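You operate a simulated robot arm through the tools that you are given. There is no shell and no other tool. Be economical: measure what you need, move in short steps, check, and stop when the job is done.

You are at the controls of a simulated robot arm. One attempt, no reset.

TASK
Read the DRY REF block, set the limit dial to it, then test and tray the block by the dial.
Fine: wood range; it goes in the red WET or the grey DRY sorting tray as the meter shows; dock the meter gently; leave the DRY REF block and the blocks at the back where they lie, unsaved.

Only the result counts: the job must be done as asked and must still hold three seconds after the hand-in. Knocking over, shifting, dropping, spilling or breaking anything else fails it.

THE ROBOT
A 6-joint arm with a three-finger gripper, fixed in place. Base frame: the origin is at the foot of the arm, x ahead of it, y to its left, z up. Units: cm, degrees, N and s.
Its first joint turns from -166.0 to 166.0 degrees. Payload 4.89 kg.
The tool frame sits at the grasp point between the pads (the TCP): z along the fingers, y along the line on which they close. The tips reach 3 cm beyond it. The gripper opens to 16.4 cm. The gripper's body begins 12.5 cm behind the TCP.
Orientation is that of the tool frame in the base frame, as a unit quaternion [x, y, z, w]. With the fingers straight down and closing along the base's y, the tool's x points along the base's -x, its y along +y and its z along -z.

THE INTERFACE
- The arm moves only by the tool send_rows. Its argument "steps" is a list of rows, each a list of 3 entries, a list of its own where there are three numbers: the turn, a rotation vector about the tool's x, y, z in units of 45 degrees (1.0 is 45 degrees), then the shift along the tool's x, y, z in units of 200 mm (1.0 is 200 mm), then the finger opening in m, from 0 to 0.164. In form: [[[rx, ry, rz], [x, y, z], gripper], ...]. A call has 1 to 20 rows; each row is the pose to reach, as a shift and turn from the pose commanded when the call began, along the tool's axes at that moment. A call with a number of a shift or a turn outside -1 to 1 is refused whole. A row lasts 0.2 s, in which the tool goes at most 5 cm and 8.6 degrees; a call with a longer step from one row to the next is refused whole, and so is a gripper value outside its range. A pose out of reach is approached as far as the arm can. The call stops where the force on the tool passes 40 N (or 10 N more than at its start, if that is more) or the arm is blocked; 0.2 s more then pass. Each finger travels about 10.8 cm/s and halts on what it meets, pressing with about 29 N; the grip force reading is that of the motor and also rises with nothing between the fingers. The clock runs only during rows and for 0.2 s after the last one: add rows that repeat a pose to give the fingers time. The reply holds the time, the measured pose of the TCP, the force on the tool along the base axes, the opening and the grip force, in the units named above and with some noise, with the torque about the TCP (base axes, N m) and any sound that the robot's microphone picked up.
- Cameras (640 x 400 px; columns grow to the right, rows downward): "scene" is fixed at [22, -65.15, 130.62]; the picture's right is [0.41, -0.91, 0.00], its down [-0.75, -0.33, -0.58] and it looks along [0.53, 0.24, -0.82] (base axes); focal length 343 px, centre (320, 200). "wrist" rides on the gripper at [7.6, -0.2, -15.2] in the tool frame; the picture's right is [0.02, 1.00, 0.00], its down [-0.88, 0.02, -0.47] and it looks along [-0.47, 0.01, 0.88] (tool axes); focal length 247 px, centre (320, 200). There is no depth. A picture from a camera that has moved, and an enlarged one, comes with that camera's place and axes in the base frame and with its lens.
- grab_frame(camera): a new picture of that camera. No time passes.
- raise_lower(by): slides the trunk up (or, below 0, down) by that many cm; the arm rides with it, the base frame stays. It gives what a move gives, with no picture.
- zoom(camera, box): a new picture of the part [left, top, right, bottom] of that camera's present view, enlarged. No time passes.
- hand_in(): hands the job in; it is judged then, once.

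Go step by step. Nothing tells you positions but the pictures and the camera data: compare them with the known pose of the tool, close in by small moves and look again before you grip or let go. The budget is 120 turns and 68 pictures, counting those below and the enlarged ones. Unless the task says otherwise, let go and move clear before handing in.

The tools are called as a command line: name --argument value ..., lists and objects as JSON in quotes. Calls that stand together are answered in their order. send_rows: Moves the arm, as the interface text tells. Its arguments: {"type":"object","properties":{"steps":{"type":"array","items":{"type":"array"}}},"required":["steps"]} The other tools are called the same way: raise_lower (by) slides the trunk up or down; grab_frame (camera) takes a picture; zoom (camera, box) takes an enlarged picture of a part of a camera's view; hand_in () hands the job in.

At the start:

```text
time_s: 0.0
tcp_pos: [42.52, -39.12, 98.93]
tcp_rot: [-0.001, 1.0, 0.0, 0.0]
force: [0.2, 0.1, -0.6]
ft_torque: [0.0, -0.02, -0.01]
width: 16.41
grasp_force: 0.0
trunk travel left (down, up): [-17.5, 21.5]
```

scene: 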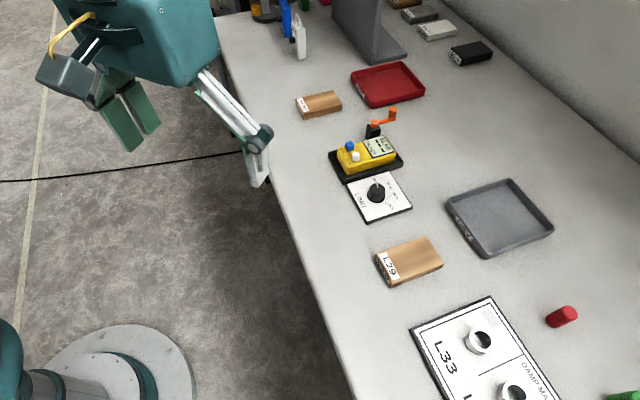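
wrist: 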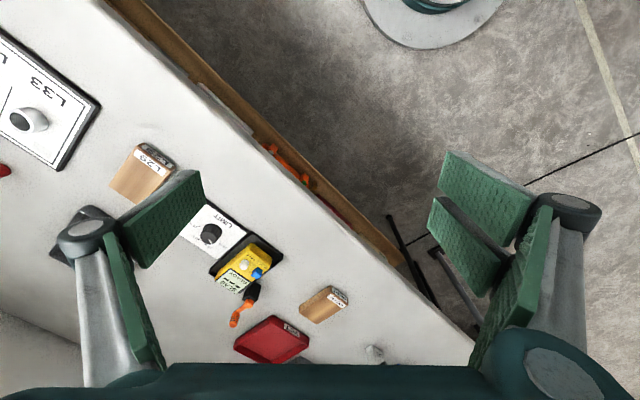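

I see a bench with a yellow meter in a dock, a limit dial, two wood blocks, red and grey trays and a damp map plate. I'll zoom in for details first.

zoom --camera "scene" --box '[280, 60, 440, 160]'

zoom --camera "scene" --box '[320, 120, 440, 220]'

zoom --camera "scene" --box '[360, 180, 640, 400]'

zoom --camera "scene" --box '[240, 0, 500, 80]'

```text
4.00 times, centred on (360, 110) of scene
camera zoom: at [22.0, -65.15, 130.62], right [0.41, -0.91, 0.0], down [-0.75, -0.33, -0.58], along [0.53, 0.24, -0.82], focal length 1373 px, centre (160, 560)
```

zoom: 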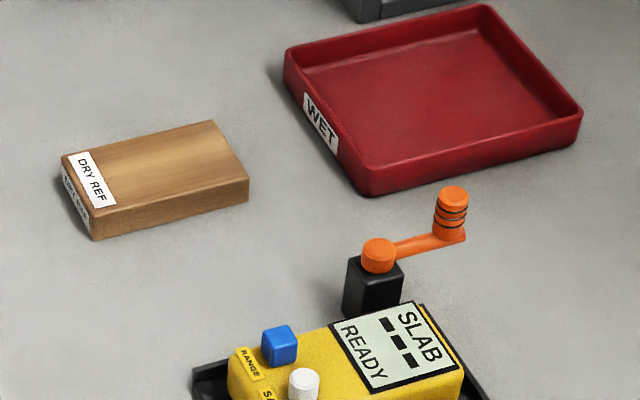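

```text
4.00 times, centred on (380, 170) of scene
camera zoom: at [22.0, -65.15, 130.62], right [0.41, -0.91, 0.0], down [-0.75, -0.33, -0.58], along [0.53, 0.24, -0.82], focal length 1373 px, centre (80, 320)
```

zoom: 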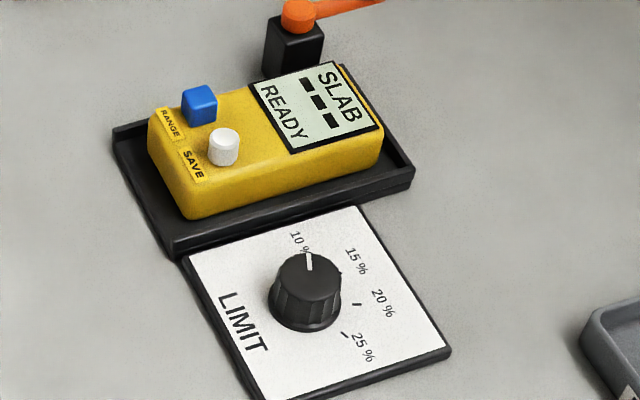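

```text
1.82 times, centred on (500, 290) of scene
camera zoom: at [22.0, -65.15, 130.62], right [0.41, -0.91, 0.0], down [-0.75, -0.33, -0.58], along [0.53, 0.24, -0.82], focal length 624 px, centre (-7, 36)
```

zoom: 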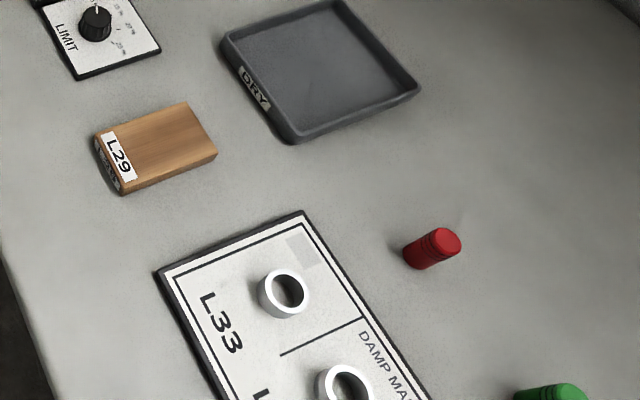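

```text
2.46 times, centred on (370, 40) of scene
camera zoom: at [22.0, -65.15, 130.62], right [0.41, -0.91, 0.0], down [-0.75, -0.33, -0.58], along [0.53, 0.24, -0.82], focal length 845 px, centre (197, 594)
```

zoom: 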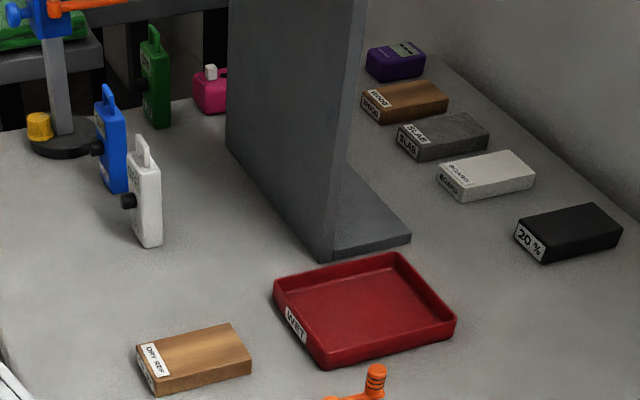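

The bench runs at 45° to the base axes. I'll turn the tool 45° so it faces the bench and move outward to look at the items with the wrist camera.

send_rows --steps '[[[0, 0, 0.167], [-0.094, -0.094, 0], 0.164], [[0, 0, 0.333], [-0.188, -0.188, 0], 0.164], [[0, 0, 0.5], [-0.282, -0.282, 0], 0.164], [[0, 0, 0.667], [-0.376, -0.376, 0], 0.164], [[0, 0, 0.833], [-0.47, -0.47, 0], 0.164], [[0, 0, 1.0], [-0.565, -0.565, 0], 0.164], [[0, 0, 1.0], [-0.565, -0.565, 0], 0.164]]'

grab_frame --camera "wrist"

grab_frame --camera "scene"

```text
time_s: 1.6
tcp_pos: [53.84, -50.49, 98.98]
tcp_rot: [0.384, 0.924, 0.0, 0.0]
force: [0.6, -0.1, -0.1]
ft_torque: [0.05, 0.04, 0.0]
width: 16.4
grasp_force: 0.0
trunk travel left (down, up): [-17.5, 21.5]
```

```text
61 pictures are left
camera wrist: at [48.37, -45.29, 114.2], right [0.69, 0.72, 0.0], down [0.64, -0.61, 0.47], along [0.34, -0.33, -0.88], focal length 247 px, centre (320, 200)
```

wrist: 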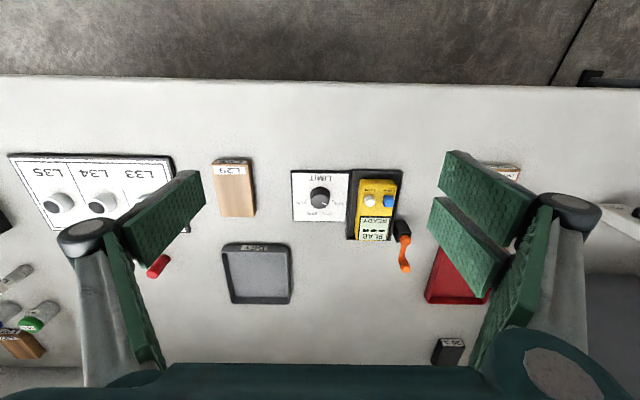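

```text
60 pictures are left
```

scene: 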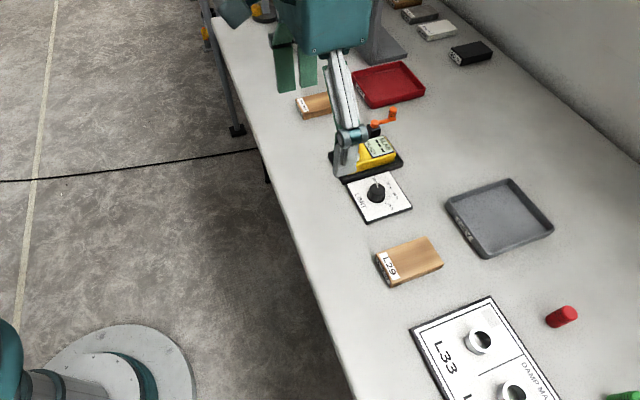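

The tool is aligned with the bench. I'll enlarge the meter/dial area and L29 in the wrist view for measurement.

zoom --camera "wrist" --box '[280, 150, 440, 250]'

zoom --camera "wrist" --box '[180, 150, 340, 310]'

zoom --camera "scene" --box '[420, 60, 500, 110]'

```text
4.00 times, centred on (360, 200) of wrist
camera zoom: at [48.37, -45.29, 114.2], right [0.69, 0.72, 0.0], down [0.64, -0.61, 0.47], along [0.34, -0.33, -0.88], focal length 988 px, centre (160, 200)
```

zoom: 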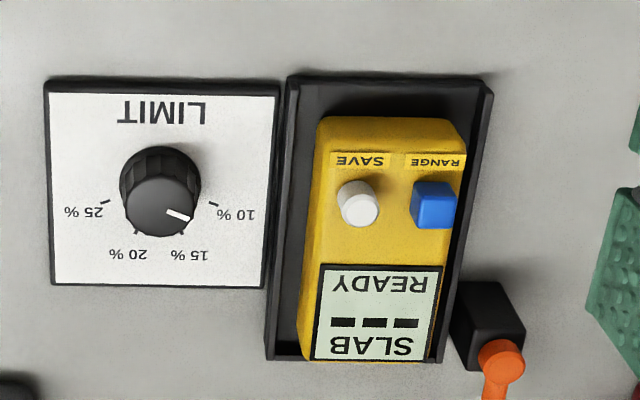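

```text
2.50 times, centred on (260, 230) of wrist
camera zoom: at [48.37, -45.29, 114.2], right [0.69, 0.72, 0.0], down [0.64, -0.61, 0.47], along [0.34, -0.33, -0.88], focal length 617 px, centre (470, 125)
```

zoom: 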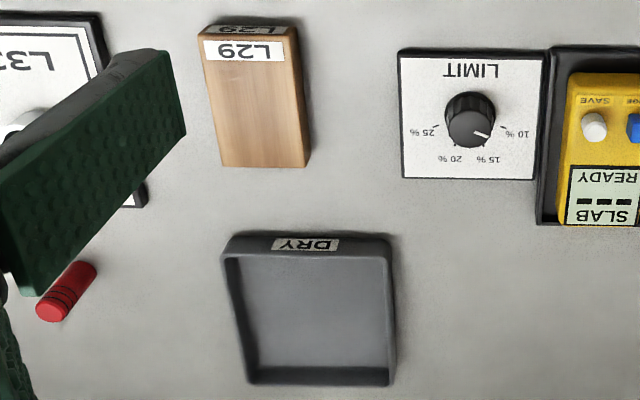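

```text
8.00 times, centred on (460, 85) of scene
camera zoom: at [22.0, -65.15, 130.62], right [0.41, -0.91, 0.0], down [-0.75, -0.33, -0.58], along [0.53, 0.24, -0.82], focal length 2746 px, centre (-800, 1120)
```

zoom: 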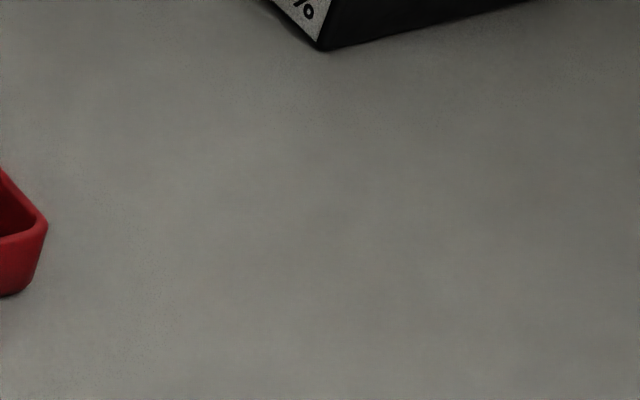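

Table top is at about z 76, meter centre about 87 cm out, blue RANGE button top near z 80. I'll bring closed fingers above the RANGE button and check.

send_rows --steps '[[[0, 0, 0], [-0.11, 0.11, 0.06], 0.08], [[0, 0, 0], [-0.22, 0.22, 0.15], 0.0], [[0, 0, 0], [-0.33, 0.33, 0.26], 0], [[0, 0, 0], [-0.44, 0.44, 0.37], 0], [[0, 0, 0], [-0.545, 0.545, 0.5], 0], [[0, 0, 0], [-0.545, 0.545, 0.5], 0], [[0, 0, 0], [-0.545, 0.545, 0.5], 0]]'

zoom --camera "scene" --box '[300, 100, 460, 200]'

grab_frame --camera "wrist"

```text
time_s: 3.2
tcp_pos: [69.39, -50.55, 88.93]
tcp_rot: [0.383, 0.924, 0.0, 0.0]
force: [1.6, 0.5, -0.2]
ft_torque: [0.03, 0.06, -0.02]
width: 0.0
grasp_force: 28.6
trunk travel left (down, up): [-17.5, 21.5]
```

```text
4.00 times, centred on (380, 150) of scene
camera zoom: at [22.0, -65.15, 130.62], right [0.41, -0.91, 0.0], down [-0.75, -0.33, -0.58], along [0.53, 0.24, -0.82], focal length 1373 px, centre (80, 400)
```

zoom: 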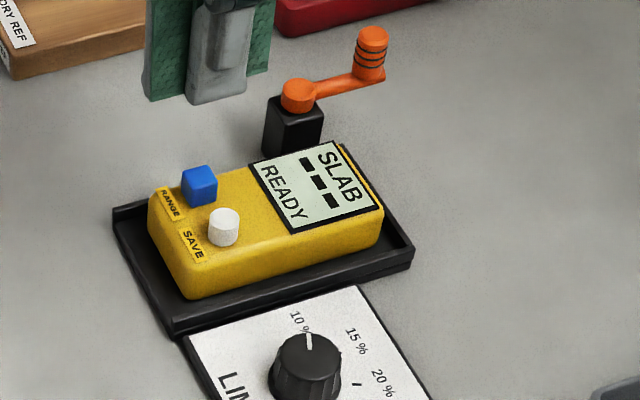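

```text
55 pictures are left
camera wrist: at [63.86, -45.25, 104.15], right [0.69, 0.72, 0.0], down [0.64, -0.61, 0.47], along [0.34, -0.33, -0.88], focal length 247 px, centre (320, 200)
```

wrist: 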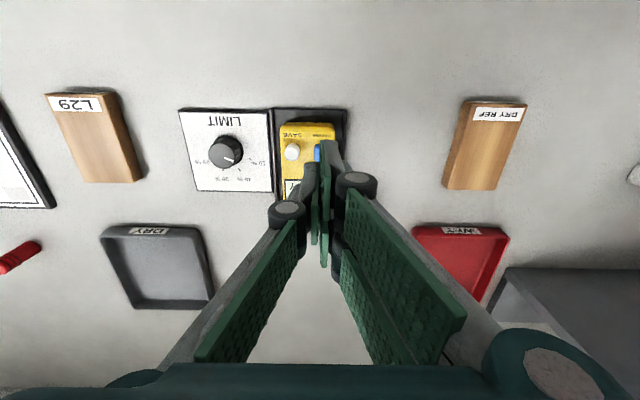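

The tips are centred over the blue button. I'll descend to just above it, then creep down to press.

send_rows --steps '[[[0, 0, 0], [0, 0, 0.08], 0], [[0, 0, 0], [0, 0, 0.16], 0], [[0, 0, 0], [0, 0, 0.22], 0], [[0, 0, 0], [0, 0, 0.25], 0], [[0, 0, 0], [0, 0, 0.265], 0], [[0, 0, 0], [0, 0, 0.28], 0], [[0, 0, 0], [0, 0, 0.29], 0]]'

zoom --camera "scene" --box '[300, 100, 460, 200]'

```text
time_s: 4.8
tcp_pos: [69.17, -50.26, 83.11]
tcp_rot: [0.383, 0.924, 0.0, -0.001]
force: [-0.2, 1.2, -0.5]
ft_torque: [-0.01, -0.03, 0.03]
width: 0.01
grasp_force: 29.0
trunk travel left (down, up): [-17.5, 21.5]
```

```text
4.00 times, centred on (380, 150) of scene
camera zoom: at [22.0, -65.15, 130.62], right [0.41, -0.91, 0.0], down [-0.75, -0.33, -0.58], along [0.53, 0.24, -0.82], focal length 1373 px, centre (80, 400)
```

zoom: 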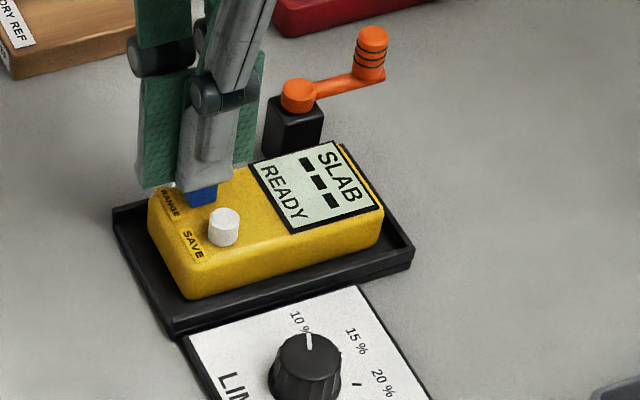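

Tips are just above the button. I'll creep down a few millimetres.

send_rows --steps '[[[0, 0, 0], [0, 0, 0.008], 0], [[0, 0, 0], [0, 0, 0.016], 0], [[0, 0, 0], [0, 0, 0.022], 0], [[0, 0, 0], [0, 0, 0.028], 0]]'

```text
time_s: 5.8
tcp_pos: [69.35, -50.26, 82.74]
tcp_rot: [0.382, 0.924, 0.0, 0.0]
force: [-1.5, -0.1, 2.4]
ft_torque: [0.0, 0.01, -0.01]
width: 0.6
grasp_force: 29.2
trunk travel left (down, up): [-17.5, 21.5]
heard: click
```

A click was heard. I'll back off and read the display.

send_rows --steps '[[[0, 0, 0], [0, 0, -0.03], 0], [[0, 0, 0], [0, 0, -0.08], 0], [[0, 0, 0], [0, 0, -0.08], 0]]'

zoom --camera "scene" --box '[300, 100, 460, 200]'

```text
time_s: 6.6
tcp_pos: [69.32, -50.38, 84.13]
tcp_rot: [0.383, 0.924, 0.0, 0.0]
force: [-0.5, -0.4, 0.6]
ft_torque: [0.02, 0.02, 0.04]
width: 0.01
grasp_force: 29.3
trunk travel left (down, up): [-17.5, 21.5]
```

```text
4.00 times, centred on (380, 150) of scene
camera zoom: at [22.0, -65.15, 130.62], right [0.41, -0.91, 0.0], down [-0.75, -0.33, -0.58], along [0.53, 0.24, -0.82], focal length 1373 px, centre (80, 400)
```

zoom: 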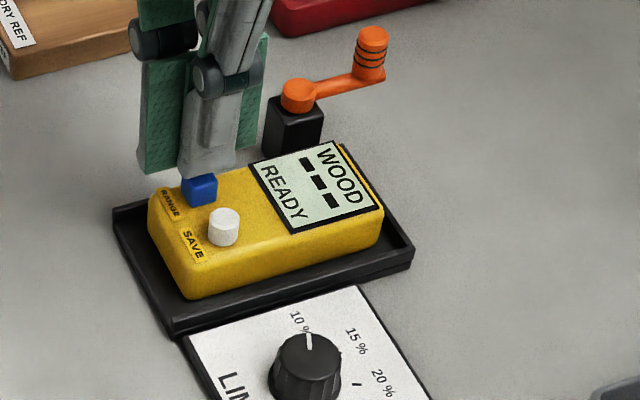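

The display now reads WOOD. I'll rise, open and back off a bit to measure the meter with the wrist camera.

send_rows --steps '[[[0, 0, 0], [0, 0, -0.15], 0], [[0, 0, 0], [0.1, -0.04, -0.3], 0.03], [[0, 0, 0], [0.2, -0.09, -0.4], 0.06], [[0, 0, 0], [0.3, -0.09, -0.4], 0.1], [[0, 0, 0], [0.3, -0.09, -0.4], 0.1], [[0, 0, 0], [0.3, -0.09, -0.4], 0.1]]'

grab_frame --camera "wrist"

zoom --camera "wrist" --box '[240, 120, 400, 220]'

```text
time_s: 8.0
tcp_pos: [63.58, -47.65, 92.12]
tcp_rot: [0.383, 0.924, 0.0, 0.0]
force: [-0.1, -0.3, 1.5]
ft_torque: [-0.01, -0.03, -0.01]
width: 9.99
grasp_force: 0.1
trunk travel left (down, up): [-17.5, 21.5]
```

```text
52 pictures are left
camera wrist: at [58.11, -42.37, 107.34], right [0.69, 0.72, 0.0], down [0.64, -0.61, 0.47], along [0.34, -0.33, -0.88], focal length 247 px, centre (320, 200)
```

wrist: 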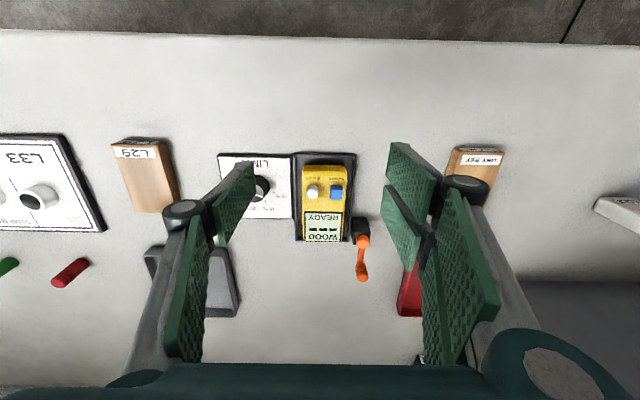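

```text
4.00 times, centred on (320, 170) of wrist
camera zoom: at [58.11, -42.37, 107.34], right [0.69, 0.72, 0.0], down [0.64, -0.61, 0.47], along [0.34, -0.33, -0.88], focal length 988 px, centre (320, 320)
```

zoom: 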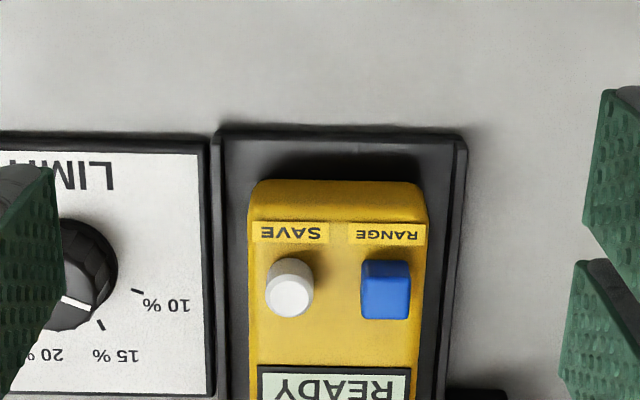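

Meter centre is at s≈11.9 along the bench, width about 5.6 cm. I'll move above it with the fingers opened to 7.4 cm, clear of the orange-lever post.

send_rows --steps '[[[0, 0, 0], [-0.12, 0.01, 0.08], 0.074], [[0, 0, 0], [-0.24, 0.02, 0.18], 0.074], [[0, 0, 0], [-0.3675, 0.0305, 0.28], 0.074], [[0, 0, 0], [-0.3675, 0.0305, 0.39], 0.074], [[0, 0, 0], [-0.3675, 0.0305, 0.39], 0.074]]'

zoom --camera "scene" --box '[300, 100, 460, 200]'

zoom --camera "wrist" --box '[220, 80, 420, 230]'

```text
time_s: 9.2
tcp_pos: [69.3, -51.92, 84.2]
tcp_rot: [0.383, 0.924, 0.0, 0.0]
force: [0.6, -0.2, 0.3]
ft_torque: [0.04, 0.1, 0.0]
width: 7.4
grasp_force: 0.1
trunk travel left (down, up): [-17.5, 21.5]
```

```text
4.00 times, centred on (380, 150) of scene
camera zoom: at [22.0, -65.15, 130.62], right [0.41, -0.91, 0.0], down [-0.75, -0.33, -0.58], along [0.53, 0.24, -0.82], focal length 1373 px, centre (80, 400)
```

zoom: 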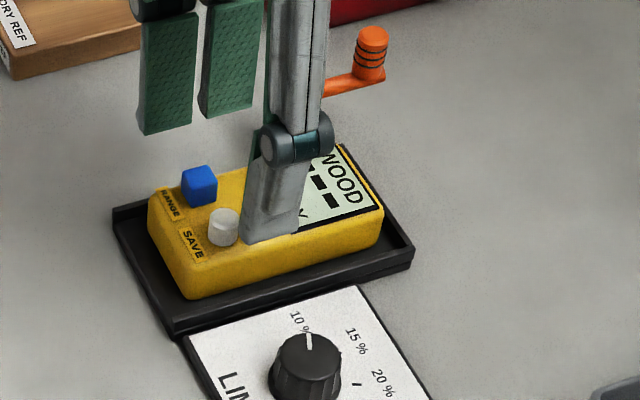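

```text
2.67 times, centred on (320, 155) of wrist
camera zoom: at [63.83, -46.73, 99.4], right [0.69, 0.72, 0.0], down [0.64, -0.61, 0.47], along [0.34, -0.33, -0.88], focal length 659 px, centre (320, 320)
```

zoom: 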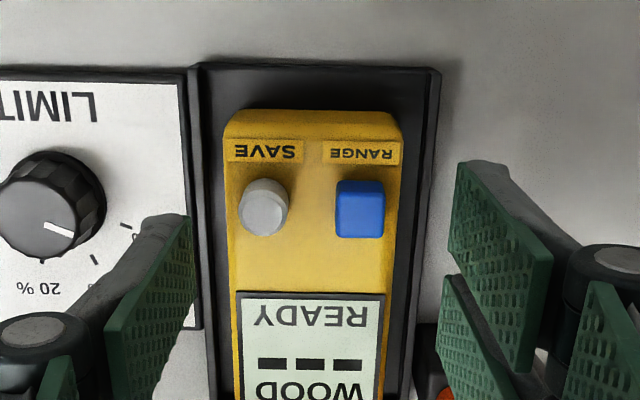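

Nearly centred; I'll shift 4 mm, descend to z 80.5, and close gently on the sides.

send_rows --steps '[[[0, 0, 0], [-0.02, -0.0195, 0.03], 0.074], [[0, 0, 0], [-0.02, -0.0195, 0.08], 0.074], [[0, 0, 0], [-0.02, -0.0195, 0.13], 0.074], [[0, 0, 0], [-0.02, -0.0195, 0.17], 0.074], [[0, 0, 0], [-0.02, -0.0195, 0.19], 0.074], [[0, 0, 0], [-0.02, -0.0195, 0.19], 0.074]]'

zoom --camera "wrist" --box '[220, 80, 420, 230]'

zoom --camera "scene" --box '[300, 100, 460, 200]'

```text
time_s: 10.6
tcp_pos: [69.39, -52.62, 80.58]
tcp_rot: [0.382, 0.924, 0.001, 0.0]
force: [-0.1, 1.0, 0.1]
ft_torque: [0.02, 0.03, 0.01]
width: 7.41
grasp_force: 0.1
trunk travel left (down, up): [-17.5, 21.5]
```

```text
2.67 times, centred on (320, 155) of wrist
camera zoom: at [63.89, -47.44, 95.78], right [0.69, 0.72, 0.0], down [0.64, -0.61, 0.47], along [0.34, -0.33, -0.88], focal length 659 px, centre (320, 320)
```

zoom: 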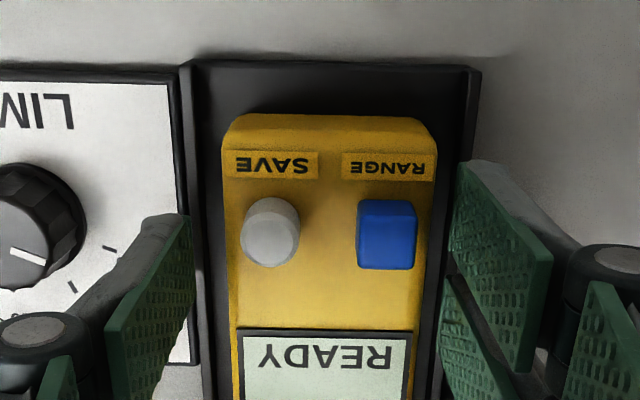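

```text
4.00 times, centred on (380, 150) of scene
camera zoom: at [22.0, -65.15, 130.62], right [0.41, -0.91, 0.0], down [-0.75, -0.33, -0.58], along [0.53, 0.24, -0.82], focal length 1373 px, centre (80, 400)
```

zoom: 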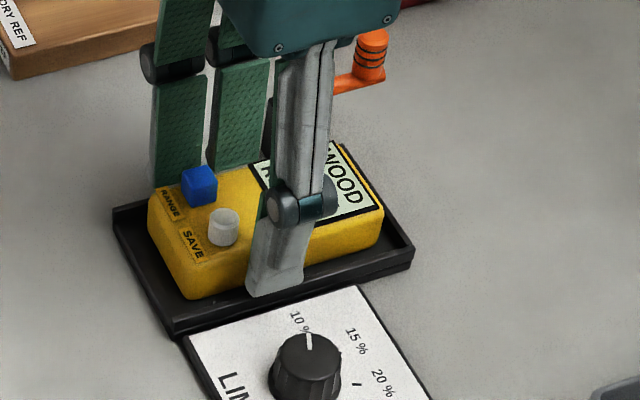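

Positioned around the meter. Closing in small increments.

send_rows --steps '[[[0, 0, 0], [0, 0, 0], 0.066], [[0, 0, 0], [0, 0, 0], 0.06], [[0, 0, 0], [0, 0, 0], 0.056], [[0, 0, 0], [0, 0, 0], 0.052], [[0, 0, 0], [0, 0, 0], 0.045], [[0, 0, 0], [0, 0, 0], 0.04], [[0, 0, 0], [0, 0, 0], 0.04]]'

zoom --camera "wrist" --box '[220, 80, 420, 230]'

```text
time_s: 12.2
tcp_pos: [69.34, -52.57, 80.57]
tcp_rot: [0.383, 0.924, 0.0, 0.0]
force: [-0.9, 1.0, 1.3]
ft_torque: [0.02, -0.05, 0.01]
width: 5.77
grasp_force: 29.0
trunk travel left (down, up): [-17.5, 21.5]
```

```text
2.67 times, centred on (320, 155) of wrist
camera zoom: at [63.89, -47.43, 95.79], right [0.69, 0.72, 0.0], down [0.64, -0.61, 0.47], along [0.34, -0.33, -0.88], focal length 659 px, centre (320, 320)
```

zoom: 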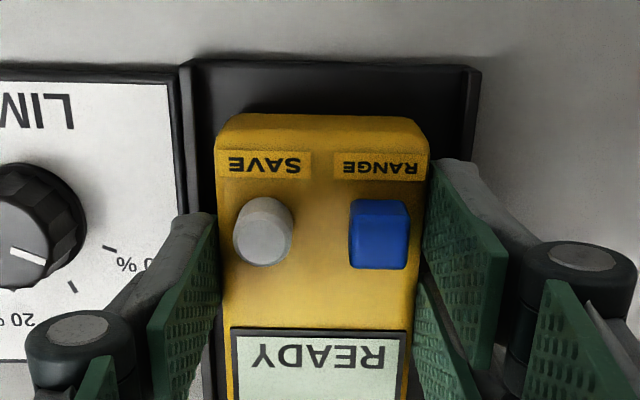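

Gripped (5.8 cm). Lifting straight up slowly, then checking.

send_rows --steps '[[[0, 0, 0], [0, 0, -0.02], 0.04], [[0, 0, 0], [0, 0, -0.06], 0.04], [[0, 0, 0], [0, 0, -0.14], 0.04], [[0, 0, 0], [0, 0, -0.24], 0.04], [[0, 0, 0], [0, 0, -0.36], 0.04], [[0, 0, 0], [0, 0, -0.47], 0.04], [[0, 0, 0], [0, 0, -0.47], 0.04]]'

grab_frame --camera "scene"

grab_frame --camera "wrist"

```text
time_s: 13.8
tcp_pos: [69.36, -52.76, 90.16]
tcp_rot: [0.383, 0.924, 0.0, 0.0]
force: [0.0, 0.6, -2.4]
ft_torque: [0.0, -0.03, 0.0]
width: 5.75
grasp_force: 28.7
trunk travel left (down, up): [-17.5, 21.5]
```

```text
45 pictures are left
```

scene: 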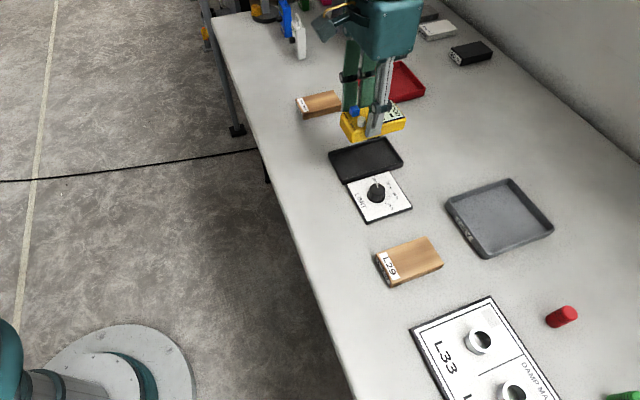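

```text
44 pictures are left
camera wrist: at [63.87, -47.53, 105.17], right [0.69, 0.72, 0.0], down [0.64, -0.61, 0.47], along [0.34, -0.33, -0.88], focal length 247 px, centre (320, 200)
```

wrist: 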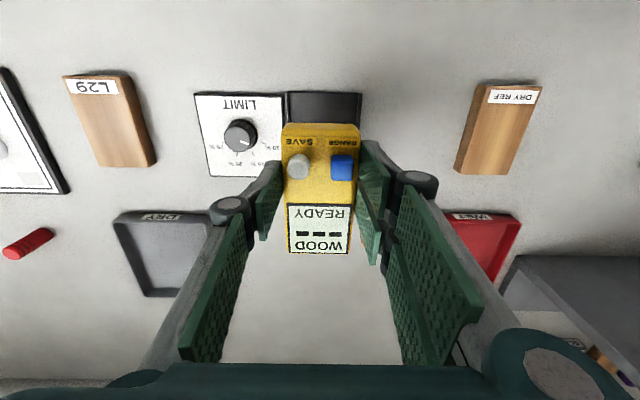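

The meter is held level. I'll carry it across to above the DRY REF block (centre about r 84.8, s 30.6).

send_rows --steps '[[[0, 0, 0], [0.02, 0.1, 0], 0.04], [[0, 0, 0], [0.05, 0.28, 0], 0.04], [[0, 0, 0], [0.08, 0.46, 0], 0.04], [[0, 0, 0], [0.1, 0.64, 0], 0.04], [[0, 0, 0], [0.13, 0.82, 0], 0.04], [[0, 0, 0], [0.1375, 0.945, 0], 0.04], [[0, 0, 0], [0.1375, 0.945, 0.08], 0.04], [[0, 0, 0], [0.1375, 0.945, 0.16], 0.04], [[0, 0, 0], [0.1375, 0.945, 0.16], 0.04]]'

zoom --camera "scene" --box '[260, 40, 420, 140]'

grab_frame --camera "wrist"

```text
time_s: 15.8
tcp_pos: [80.78, -37.48, 86.81]
tcp_rot: [0.383, 0.924, 0.0, 0.0]
force: [0.0, 0.2, -2.5]
ft_torque: [0.02, 0.03, 0.02]
width: 5.76
grasp_force: 28.7
trunk travel left (down, up): [-17.5, 21.5]
```

```text
4.00 times, centred on (340, 90) of scene
camera zoom: at [22.0, -65.15, 130.62], right [0.41, -0.91, 0.0], down [-0.75, -0.33, -0.58], along [0.53, 0.24, -0.82], focal length 1373 px, centre (240, 640)
```

zoom: 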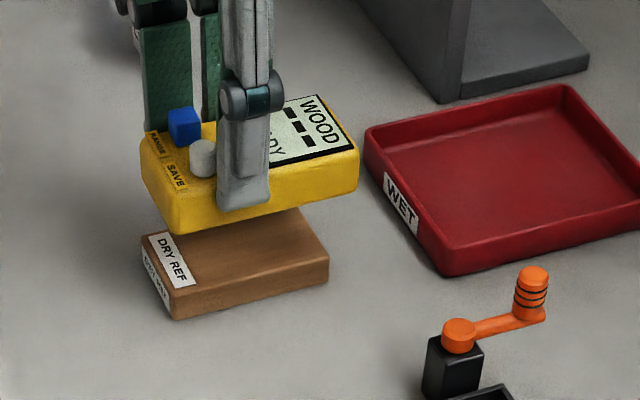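

```text
42 pictures are left
camera wrist: at [75.28, -32.27, 101.94], right [0.69, 0.72, 0.0], down [0.64, -0.61, 0.47], along [0.34, -0.33, -0.88], focal length 247 px, centre (320, 200)
```

wrist: 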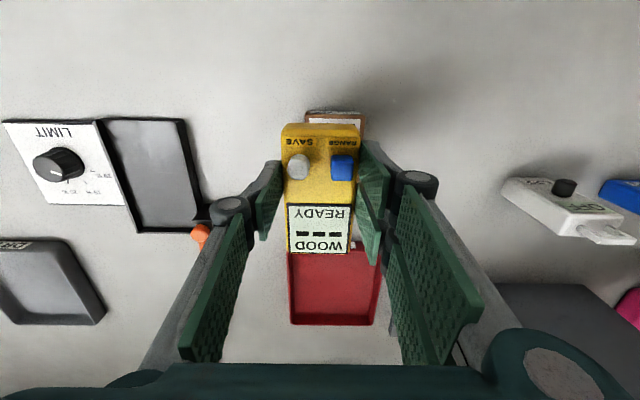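

Aligned over the DRY REF block. Lowering towards contact.

send_rows --steps '[[[0, 0, 0], [0, 0, 0.05], 0.04], [[0, 0, 0], [0, 0, 0.1], 0.04], [[0, 0, 0], [0, 0, 0.13], 0.04], [[0, 0, 0], [0, 0, 0.15], 0.04], [[0, 0, 0], [0, 0, 0.16], 0.04]]'

zoom --camera "scene" --box '[260, 40, 420, 140]'

```text
time_s: 17.0
tcp_pos: [80.83, -37.44, 83.77]
tcp_rot: [0.383, 0.924, 0.001, 0.001]
force: [0.2, -0.8, -3.3]
ft_torque: [0.02, 0.03, -0.01]
width: 5.79
grasp_force: 29.0
trunk travel left (down, up): [-17.5, 21.5]
```

```text
4.00 times, centred on (340, 90) of scene
camera zoom: at [22.0, -65.15, 130.62], right [0.41, -0.91, 0.0], down [-0.75, -0.33, -0.58], along [0.53, 0.24, -0.82], focal length 1373 px, centre (240, 640)
```

zoom: 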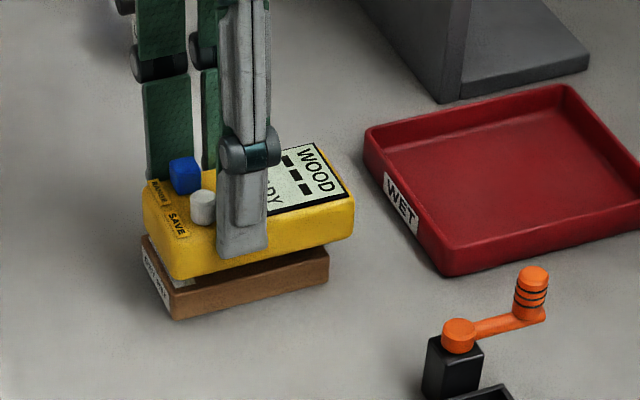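

About a centimetre of gap left. Creeping down.

send_rows --steps '[[[0, 0, 0], [0, 0, 0.006], 0.04], [[0, 0, 0], [0, 0, 0.012], 0.04], [[0, 0, 0], [0, 0, 0.018], 0.04], [[0, 0, 0], [0, 0, 0.024], 0.04], [[0, 0, 0], [0, 0, 0.03], 0.04]]'

```text
time_s: 18.2
tcp_pos: [80.9, -37.42, 82.95]
tcp_rot: [0.383, 0.924, 0.001, 0.0]
force: [-0.2, 0.5, -2.4]
ft_torque: [0.05, 0.03, 0.02]
width: 5.77
grasp_force: 29.4
trunk travel left (down, up): [-17.5, 21.5]
```

send_rows --steps '[[[0, 0, 0], [0, 0, 0.004], 0.04], [[0, 0, 0], [0, 0, 0.008], 0.04], [[0, 0, 0], [0, 0, 0.012], 0.04], [[0, 0, 0], [0, 0, 0.016], 0.04]]'

zoom --camera "scene" --box '[260, 40, 420, 140]'

```text
time_s: 19.2
tcp_pos: [80.85, -37.47, 82.67]
tcp_rot: [0.382, 0.924, 0.0, 0.0]
force: [-0.2, 0.0, -2.9]
ft_torque: [0.02, 0.03, 0.04]
width: 5.77
grasp_force: 29.3
trunk travel left (down, up): [-17.5, 21.5]
```

```text
4.00 times, centred on (340, 90) of scene
camera zoom: at [22.0, -65.15, 130.62], right [0.41, -0.91, 0.0], down [-0.75, -0.33, -0.58], along [0.53, 0.24, -0.82], focal length 1373 px, centre (240, 640)
```

zoom: 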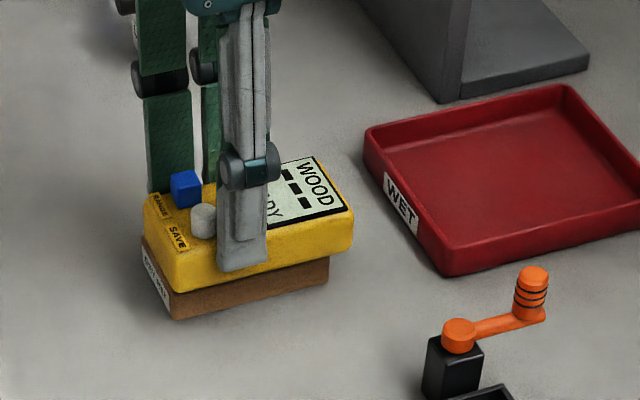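

Very close. Continuing with sub-millimetre steps.

send_rows --steps '[[[0, 0, 0], [0, 0, 0.004], 0.04], [[0, 0, 0], [0, 0, 0.008], 0.04], [[0, 0, 0], [0, 0, 0.012], 0.04], [[0, 0, 0], [0, 0, 0.015], 0.04]]'

```text
time_s: 20.2
tcp_pos: [80.81, -37.53, 82.41]
tcp_rot: [0.383, 0.924, 0.001, 0.001]
force: [0.1, -0.1, -3.0]
ft_torque: [0.04, 0.07, -0.01]
width: 5.77
grasp_force: 29.3
trunk travel left (down, up): [-17.5, 21.5]
```

send_rows --steps '[[[0, 0, 0], [0, 0, 0.004], 0.04], [[0, 0, 0], [0, 0, 0.008], 0.04], [[0, 0, 0], [0, 0, 0.012], 0.04], [[0, 0, 0], [0, 0, 0.015], 0.04]]'

zoom --camera "wrist" --box '[240, 110, 400, 270]'

```text
time_s: 21.2
tcp_pos: [80.85, -37.28, 82.05]
tcp_rot: [0.382, 0.924, 0.0, -0.001]
force: [-0.1, 0.2, -2.3]
ft_torque: [0.01, 0.04, -0.04]
width: 5.78
grasp_force: 28.7
trunk travel left (down, up): [-17.5, 21.5]
```

```text
2.50 times, centred on (320, 190) of wrist
camera zoom: at [75.31, -32.17, 97.24], right [0.69, 0.72, 0.0], down [0.64, -0.61, 0.47], along [0.34, -0.33, -0.88], focal length 617 px, centre (320, 225)
```

zoom: 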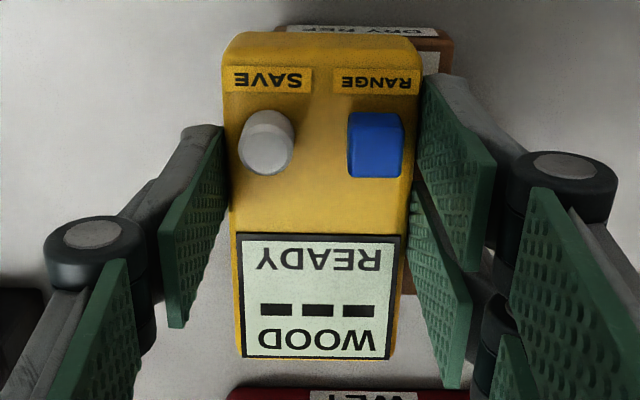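

Still not touching, and the block lies about 6 mm further to +s. I'll shift over and continue creeping.

send_rows --steps '[[[0, 0, 0], [0, 0.025, 0], 0.04], [[0, 0, 0], [0, 0.025, 0.004], 0.04], [[0, 0, 0], [0, 0.025, 0.008], 0.04], [[0, 0, 0], [0, 0.025, 0.012], 0.04], [[0, 0, 0], [0, 0.025, 0.016], 0.04]]'

zoom --camera "scene" --box '[270, 60, 370, 125]'

```text
time_s: 22.4
tcp_pos: [81.26, -36.9, 81.85]
tcp_rot: [0.383, 0.924, 0.001, -0.001]
force: [5.7, 0.2, 10.3]
ft_torque: [-0.05, -0.35, 0.01]
width: 5.78
grasp_force: 29.2
trunk travel left (down, up): [-17.5, 21.5]
```

```text
6.15 times, centred on (320, 92) of scene
camera zoom: at [22.0, -65.15, 130.62], right [0.41, -0.91, 0.0], down [-0.75, -0.33, -0.58], along [0.53, 0.24, -0.82], focal length 2112 px, centre (320, 862)
```

zoom: 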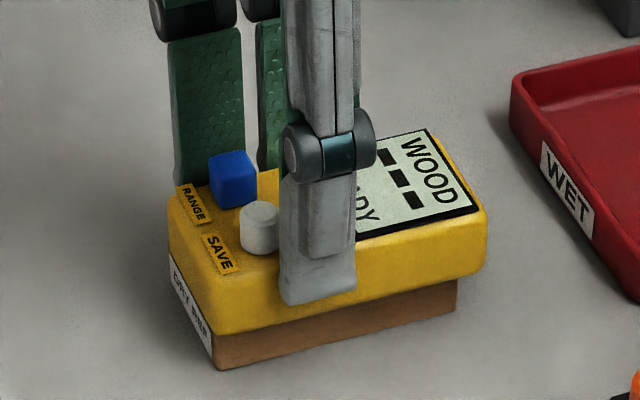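

Contact is made (about 12 N). I'll ease off a little, wait a second and read the display.

send_rows --steps '[[[0, 0, 0], [0, 0, -0.002], 0.04], [[0, 0, 0], [0, 0, -0.002], 0.04], [[0, 0, 0], [0, 0, -0.002], 0.04], [[0, 0, 0], [0, 0, -0.002], 0.04], [[0, 0, 0], [0, 0, -0.002], 0.04]]'

zoom --camera "wrist" --box '[240, 110, 400, 270]'

```text
time_s: 23.6
tcp_pos: [81.17, -36.87, 81.81]
tcp_rot: [0.383, 0.924, 0.0, 0.0]
force: [-0.9, -0.2, 0.4]
ft_torque: [-0.07, -0.02, -0.03]
width: 5.75
grasp_force: 29.0
trunk travel left (down, up): [-17.5, 21.5]
```

```text
2.50 times, centred on (320, 190) of wrist
camera zoom: at [75.64, -31.79, 96.99], right [0.69, 0.72, 0.0], down [0.64, -0.61, 0.47], along [0.34, -0.33, -0.88], focal length 617 px, centre (320, 225)
```

zoom: 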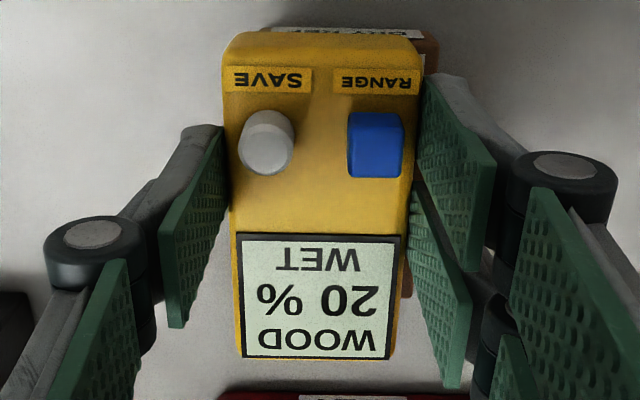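

The display appears to read 20 %, WET (against the old limit). I'll confirm from the scene view.

zoom --camera "scene" --box '[300, 60, 360, 100]'

```text
10.00 times, centred on (330, 80) of scene
camera zoom: at [22.0, -65.15, 130.62], right [0.41, -0.91, 0.0], down [-0.75, -0.33, -0.58], along [0.53, 0.24, -0.82], focal length 3432 px, centre (220, 1400)
```

zoom: 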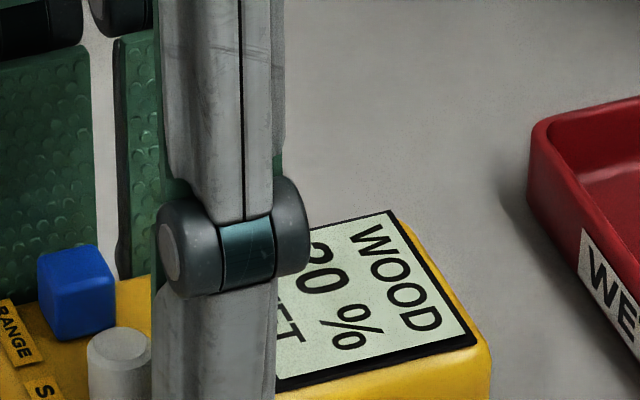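

Confirmed: the reference is 20 %. I'll lift off and carry the meter back above the dock so the gripper is free to set the dial.

send_rows --steps '[[[0, 0, 0], [0, 0, -0.02], 0.04], [[0, 0, 0], [0, 0, -0.1], 0.04], [[0, 0, 0], [0, 0, -0.22], 0.04], [[0, 0, 0], [0, 0, -0.34], 0.04], [[0, 0, 0], [0, 0, -0.42], 0.04], [[0, 0, 0], [-0.02, -0.1, -0.42], 0.04], [[0, 0, 0], [-0.05, -0.28, -0.42], 0.04], [[0, 0, 0], [-0.08, -0.46, -0.42], 0.04], [[0, 0, 0], [-0.1, -0.64, -0.42], 0.04], [[0, 0, 0], [-0.13, -0.82, -0.42], 0.04], [[0, 0, 0], [-0.139, -0.92, -0.42], 0.04], [[0, 0, 0], [-0.139, -0.9685, -0.42], 0.04], [[0, 0, 0], [-0.139, -0.9685, -0.42], 0.04]]'

grab_frame --camera "wrist"

grab_frame --camera "scene"

```text
time_s: 26.4
tcp_pos: [69.58, -52.56, 90.12]
tcp_rot: [0.383, 0.924, 0.0, 0.0]
force: [-0.1, -0.4, -2.6]
ft_torque: [0.04, 0.05, 0.0]
width: 5.77
grasp_force: 28.6
trunk travel left (down, up): [-17.5, 21.5]
```

```text
35 pictures are left
camera wrist: at [63.95, -47.44, 105.25], right [0.69, 0.72, 0.0], down [0.64, -0.61, 0.47], along [0.34, -0.33, -0.88], focal length 247 px, centre (320, 200)
```

wrist: 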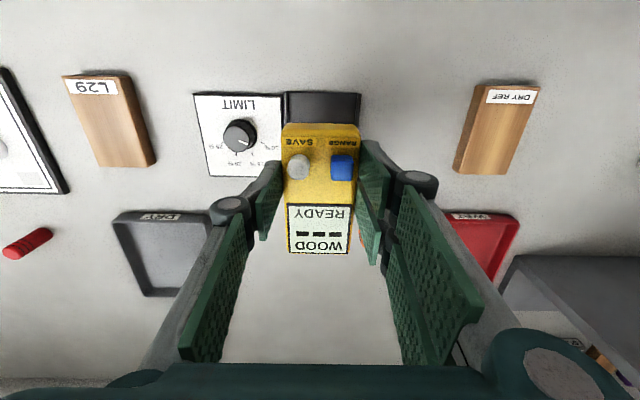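

```text
34 pictures are left
```

scene: 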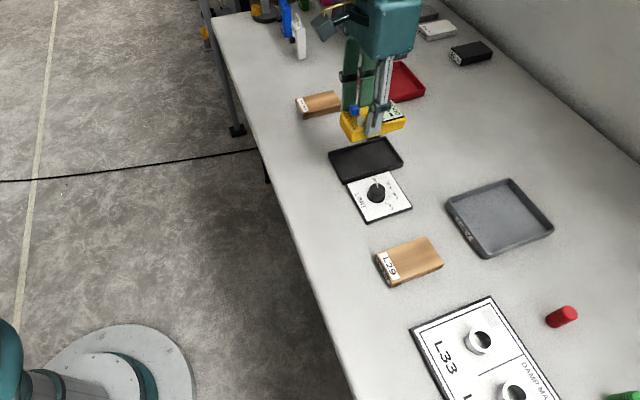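

Back in the same place above the dock. Descending, slowing down near the seat.

send_rows --steps '[[[0, 0, 0], [0, 0, 0.08], 0.04], [[0, 0, 0], [0, 0, 0.18], 0.04], [[0, 0, 0], [0, 0, 0.28], 0.04], [[0, 0, 0], [0, 0, 0.35], 0.04], [[0, 0, 0], [0, 0, 0.39], 0.04], [[0, 0, 0], [0, 0, 0.41], 0.04], [[0, 0, 0], [0, 0, 0.42], 0.04], [[0, 0, 0], [0, 0, 0.428], 0.04], [[0, 0, 0], [0, 0, 0.434], 0.04], [[0, 0, 0], [0, 0, 0.44], 0.04]]'

zoom --camera "scene" --box '[300, 100, 460, 200]'

zoom --camera "wrist" --box '[220, 80, 420, 230]'

```text
time_s: 28.6
tcp_pos: [69.5, -52.8, 81.33]
tcp_rot: [0.383, 0.924, 0.0, 0.0]
force: [1.4, -0.2, -3.5]
ft_torque: [0.02, 0.05, -0.01]
width: 5.76
grasp_force: 29.5
trunk travel left (down, up): [-17.5, 21.5]
```

```text
4.00 times, centred on (380, 150) of scene
camera zoom: at [22.0, -65.15, 130.62], right [0.41, -0.91, 0.0], down [-0.75, -0.33, -0.58], along [0.53, 0.24, -0.82], focal length 1373 px, centre (80, 400)
```

zoom: 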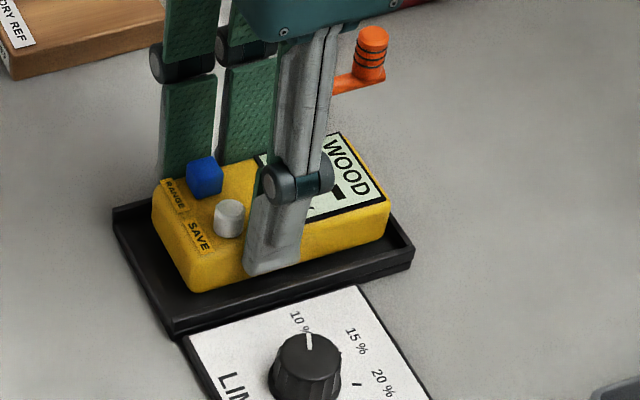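

```text
2.67 times, centred on (320, 155) of wrist
camera zoom: at [63.97, -47.53, 96.54], right [0.69, 0.72, 0.0], down [0.64, -0.61, 0.47], along [0.34, -0.33, -0.88], focal length 659 px, centre (320, 320)
```

zoom: 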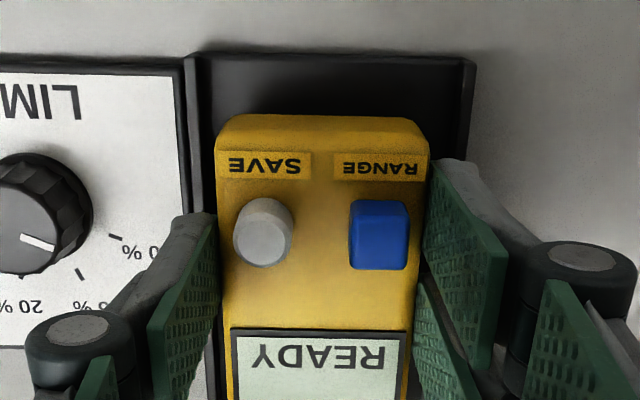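

Inside the dock outline. Easing 2 mm back and lowering the last 8 mm slowly.

send_rows --steps '[[[0, 0, 0], [0.012, 0.0, 0.006], 0.04], [[0, 0, 0], [0.012, 0, 0.012], 0.04], [[0, 0, 0], [0.012, 0, 0.018], 0.04], [[0, 0, 0], [0.012, 0, 0.023], 0.04], [[0, 0, 0], [0.012, 0, 0.027], 0.04], [[0, 0, 0], [0.012, 0, 0.03], 0.04], [[0, 0, 0], [0.012, 0, 0.033], 0.04]]'

```text
time_s: 30.2
tcp_pos: [69.27, -52.55, 80.73]
tcp_rot: [0.383, 0.924, 0.0, 0.0]
force: [-0.9, 0.2, -2.4]
ft_torque: [0.0, 0.06, -0.02]
width: 5.78
grasp_force: 28.4
trunk travel left (down, up): [-17.5, 21.5]
```

send_rows --steps '[[[0, 0, 0], [0, 0, 0.003], 0.04], [[0, 0, 0], [0, 0, 0.006], 0.04], [[0, 0, 0], [0, 0, 0.009], 0.04], [[0, 0, 0], [0, 0, 0.011], 0.04]]'

```text
time_s: 31.2
tcp_pos: [69.21, -52.59, 80.64]
tcp_rot: [0.382, 0.924, 0.0, 0.0]
force: [5.0, 0.8, 24.4]
ft_torque: [0.24, -0.11, -0.01]
width: 5.76
grasp_force: 29.1
trunk travel left (down, up): [-17.5, 21.5]
```

Seated; relieving the pressure, then opening to release.

send_rows --steps '[[[0, 0, 0], [0, 0, -0.004], 0.04], [[0, 0, 0], [0, 0, -0.005], 0.04]]'

```text
time_s: 31.8
tcp_pos: [69.26, -52.57, 80.74]
tcp_rot: [0.382, 0.924, 0.0, 0.0]
force: [2.9, 0.4, 7.0]
ft_torque: [-0.14, -0.61, 0.11]
width: 5.75
grasp_force: 28.8
trunk travel left (down, up): [-17.5, 21.5]
```

send_rows --steps '[[[0, 0, 0], [0, 0, 0], 0.062], [[0, 0, 0], [0, 0, 0], 0.068], [[0, 0, 0], [0, 0, 0], 0.072], [[0, 0, 0], [0, 0, -0.05], 0.072], [[0, 0, 0], [0, 0, -0.2], 0.072], [[0, 0, 0], [0, 0, -0.4], 0.072], [[0, 0, 0], [0.1, 0, -0.5], 0.072], [[0, 0, 0], [0.2, -0.1, -0.5], 0.072], [[0, 0, 0], [0.3, -0.2, -0.5], 0.072], [[0, 0, 0], [0.3, -0.3, -0.5], 0.072], [[0, 0, 0], [0.3, -0.4, -0.5], 0.072], [[0, 0, 0], [0.3, -0.47, -0.5], 0.072], [[0, 0, 0], [0.3, -0.47, -0.5], 0.072]]'

zoom --camera "scene" --box '[300, 100, 460, 200]'

zoom --camera "wrist" --box '[240, 120, 400, 220]'

```text
time_s: 34.6
tcp_pos: [58.35, -55.18, 90.6]
tcp_rot: [0.382, 0.924, 0.0, 0.0]
force: [0.8, 0.1, 0.4]
ft_torque: [0.03, -0.02, 0.01]
width: 7.19
grasp_force: 0.0
trunk travel left (down, up): [-17.5, 21.5]
```

```text
4.00 times, centred on (380, 150) of scene
camera zoom: at [22.0, -65.15, 130.62], right [0.41, -0.91, 0.0], down [-0.75, -0.33, -0.58], along [0.53, 0.24, -0.82], focal length 1373 px, centre (80, 400)
```

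zoom: 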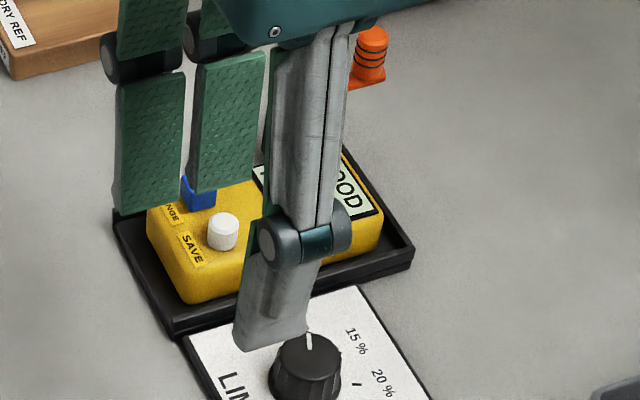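

```text
4.00 times, centred on (320, 170) of wrist
camera zoom: at [52.81, -49.96, 105.86], right [0.69, 0.72, 0.0], down [0.64, -0.61, 0.47], along [0.34, -0.33, -0.88], focal length 988 px, centre (320, 320)
```

zoom: 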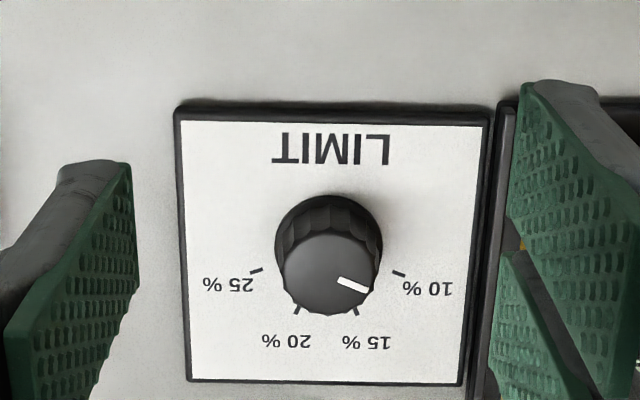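

The meter is docked. Dial marks sit at about 22°, 68°, 113°, 158°, the pointer at ~28°, so it needs ≈85° clockwise (from above). I'll pre-turn the gripper −45° and hover over the knob.

send_rows --steps '[[[0, 0, -0.18], [-0.05, 0.0105, 0], 0.06], [[0, 0, -0.36], [-0.11, 0.0105, 0.05], 0.06], [[0, 0, -0.54], [-0.17, 0.0105, 0.1], 0.06], [[0, 0, -0.72], [-0.22, 0.0105, 0.16], 0.06], [[0, 0, -0.9], [-0.259, 0.0105, 0.22], 0.06], [[0, 0, -1.0], [-0.259, 0.0105, 0.28], 0.06], [[0, 0, -1.0], [-0.259, 0.0105, 0.28], 0.06]]'

zoom --camera "wrist" --box '[220, 100, 420, 240]'

zoom --camera "scene" --box '[310, 140, 440, 230]'

```text
time_s: 36.2
tcp_pos: [62.21, -58.5, 85.04]
tcp_rot: [0.0, 1.0, 0.0, 0.0]
force: [-0.6, -0.3, 0.5]
ft_torque: [0.04, 0.0, -0.02]
width: 6.0
grasp_force: 0.0
trunk travel left (down, up): [-17.5, 21.5]
```

```text
2.86 times, centred on (320, 170) of wrist
camera zoom: at [54.6, -58.79, 100.16], right [-0.02, 1.0, 0.0], down [0.88, 0.02, 0.47], along [0.47, 0.01, -0.88], focal length 706 px, centre (320, 286)
```

zoom: 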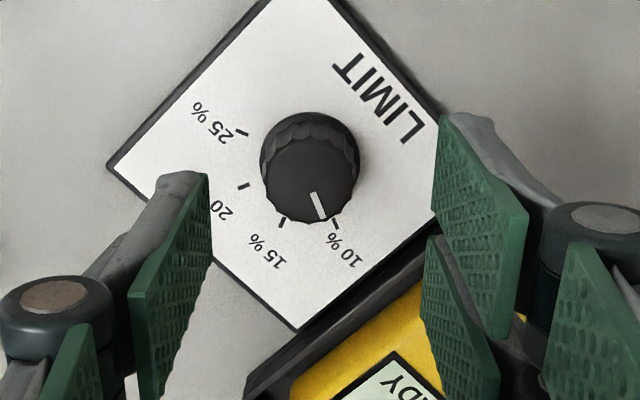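

```text
4.44 times, centred on (375, 185) of scene
camera zoom: at [22.0, -65.15, 130.62], right [0.41, -0.91, 0.0], down [-0.75, -0.33, -0.58], along [0.53, 0.24, -0.82], focal length 1526 px, centre (76, 267)
```

zoom: 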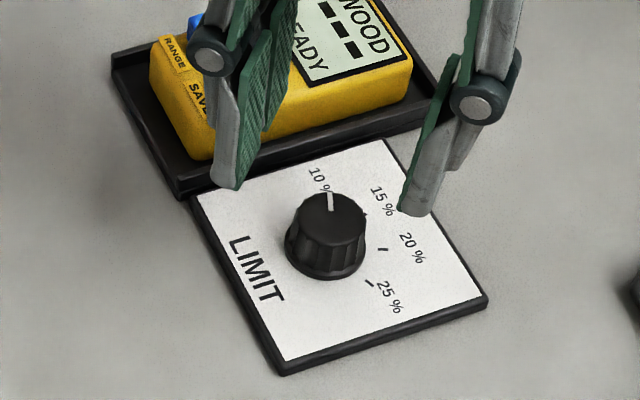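

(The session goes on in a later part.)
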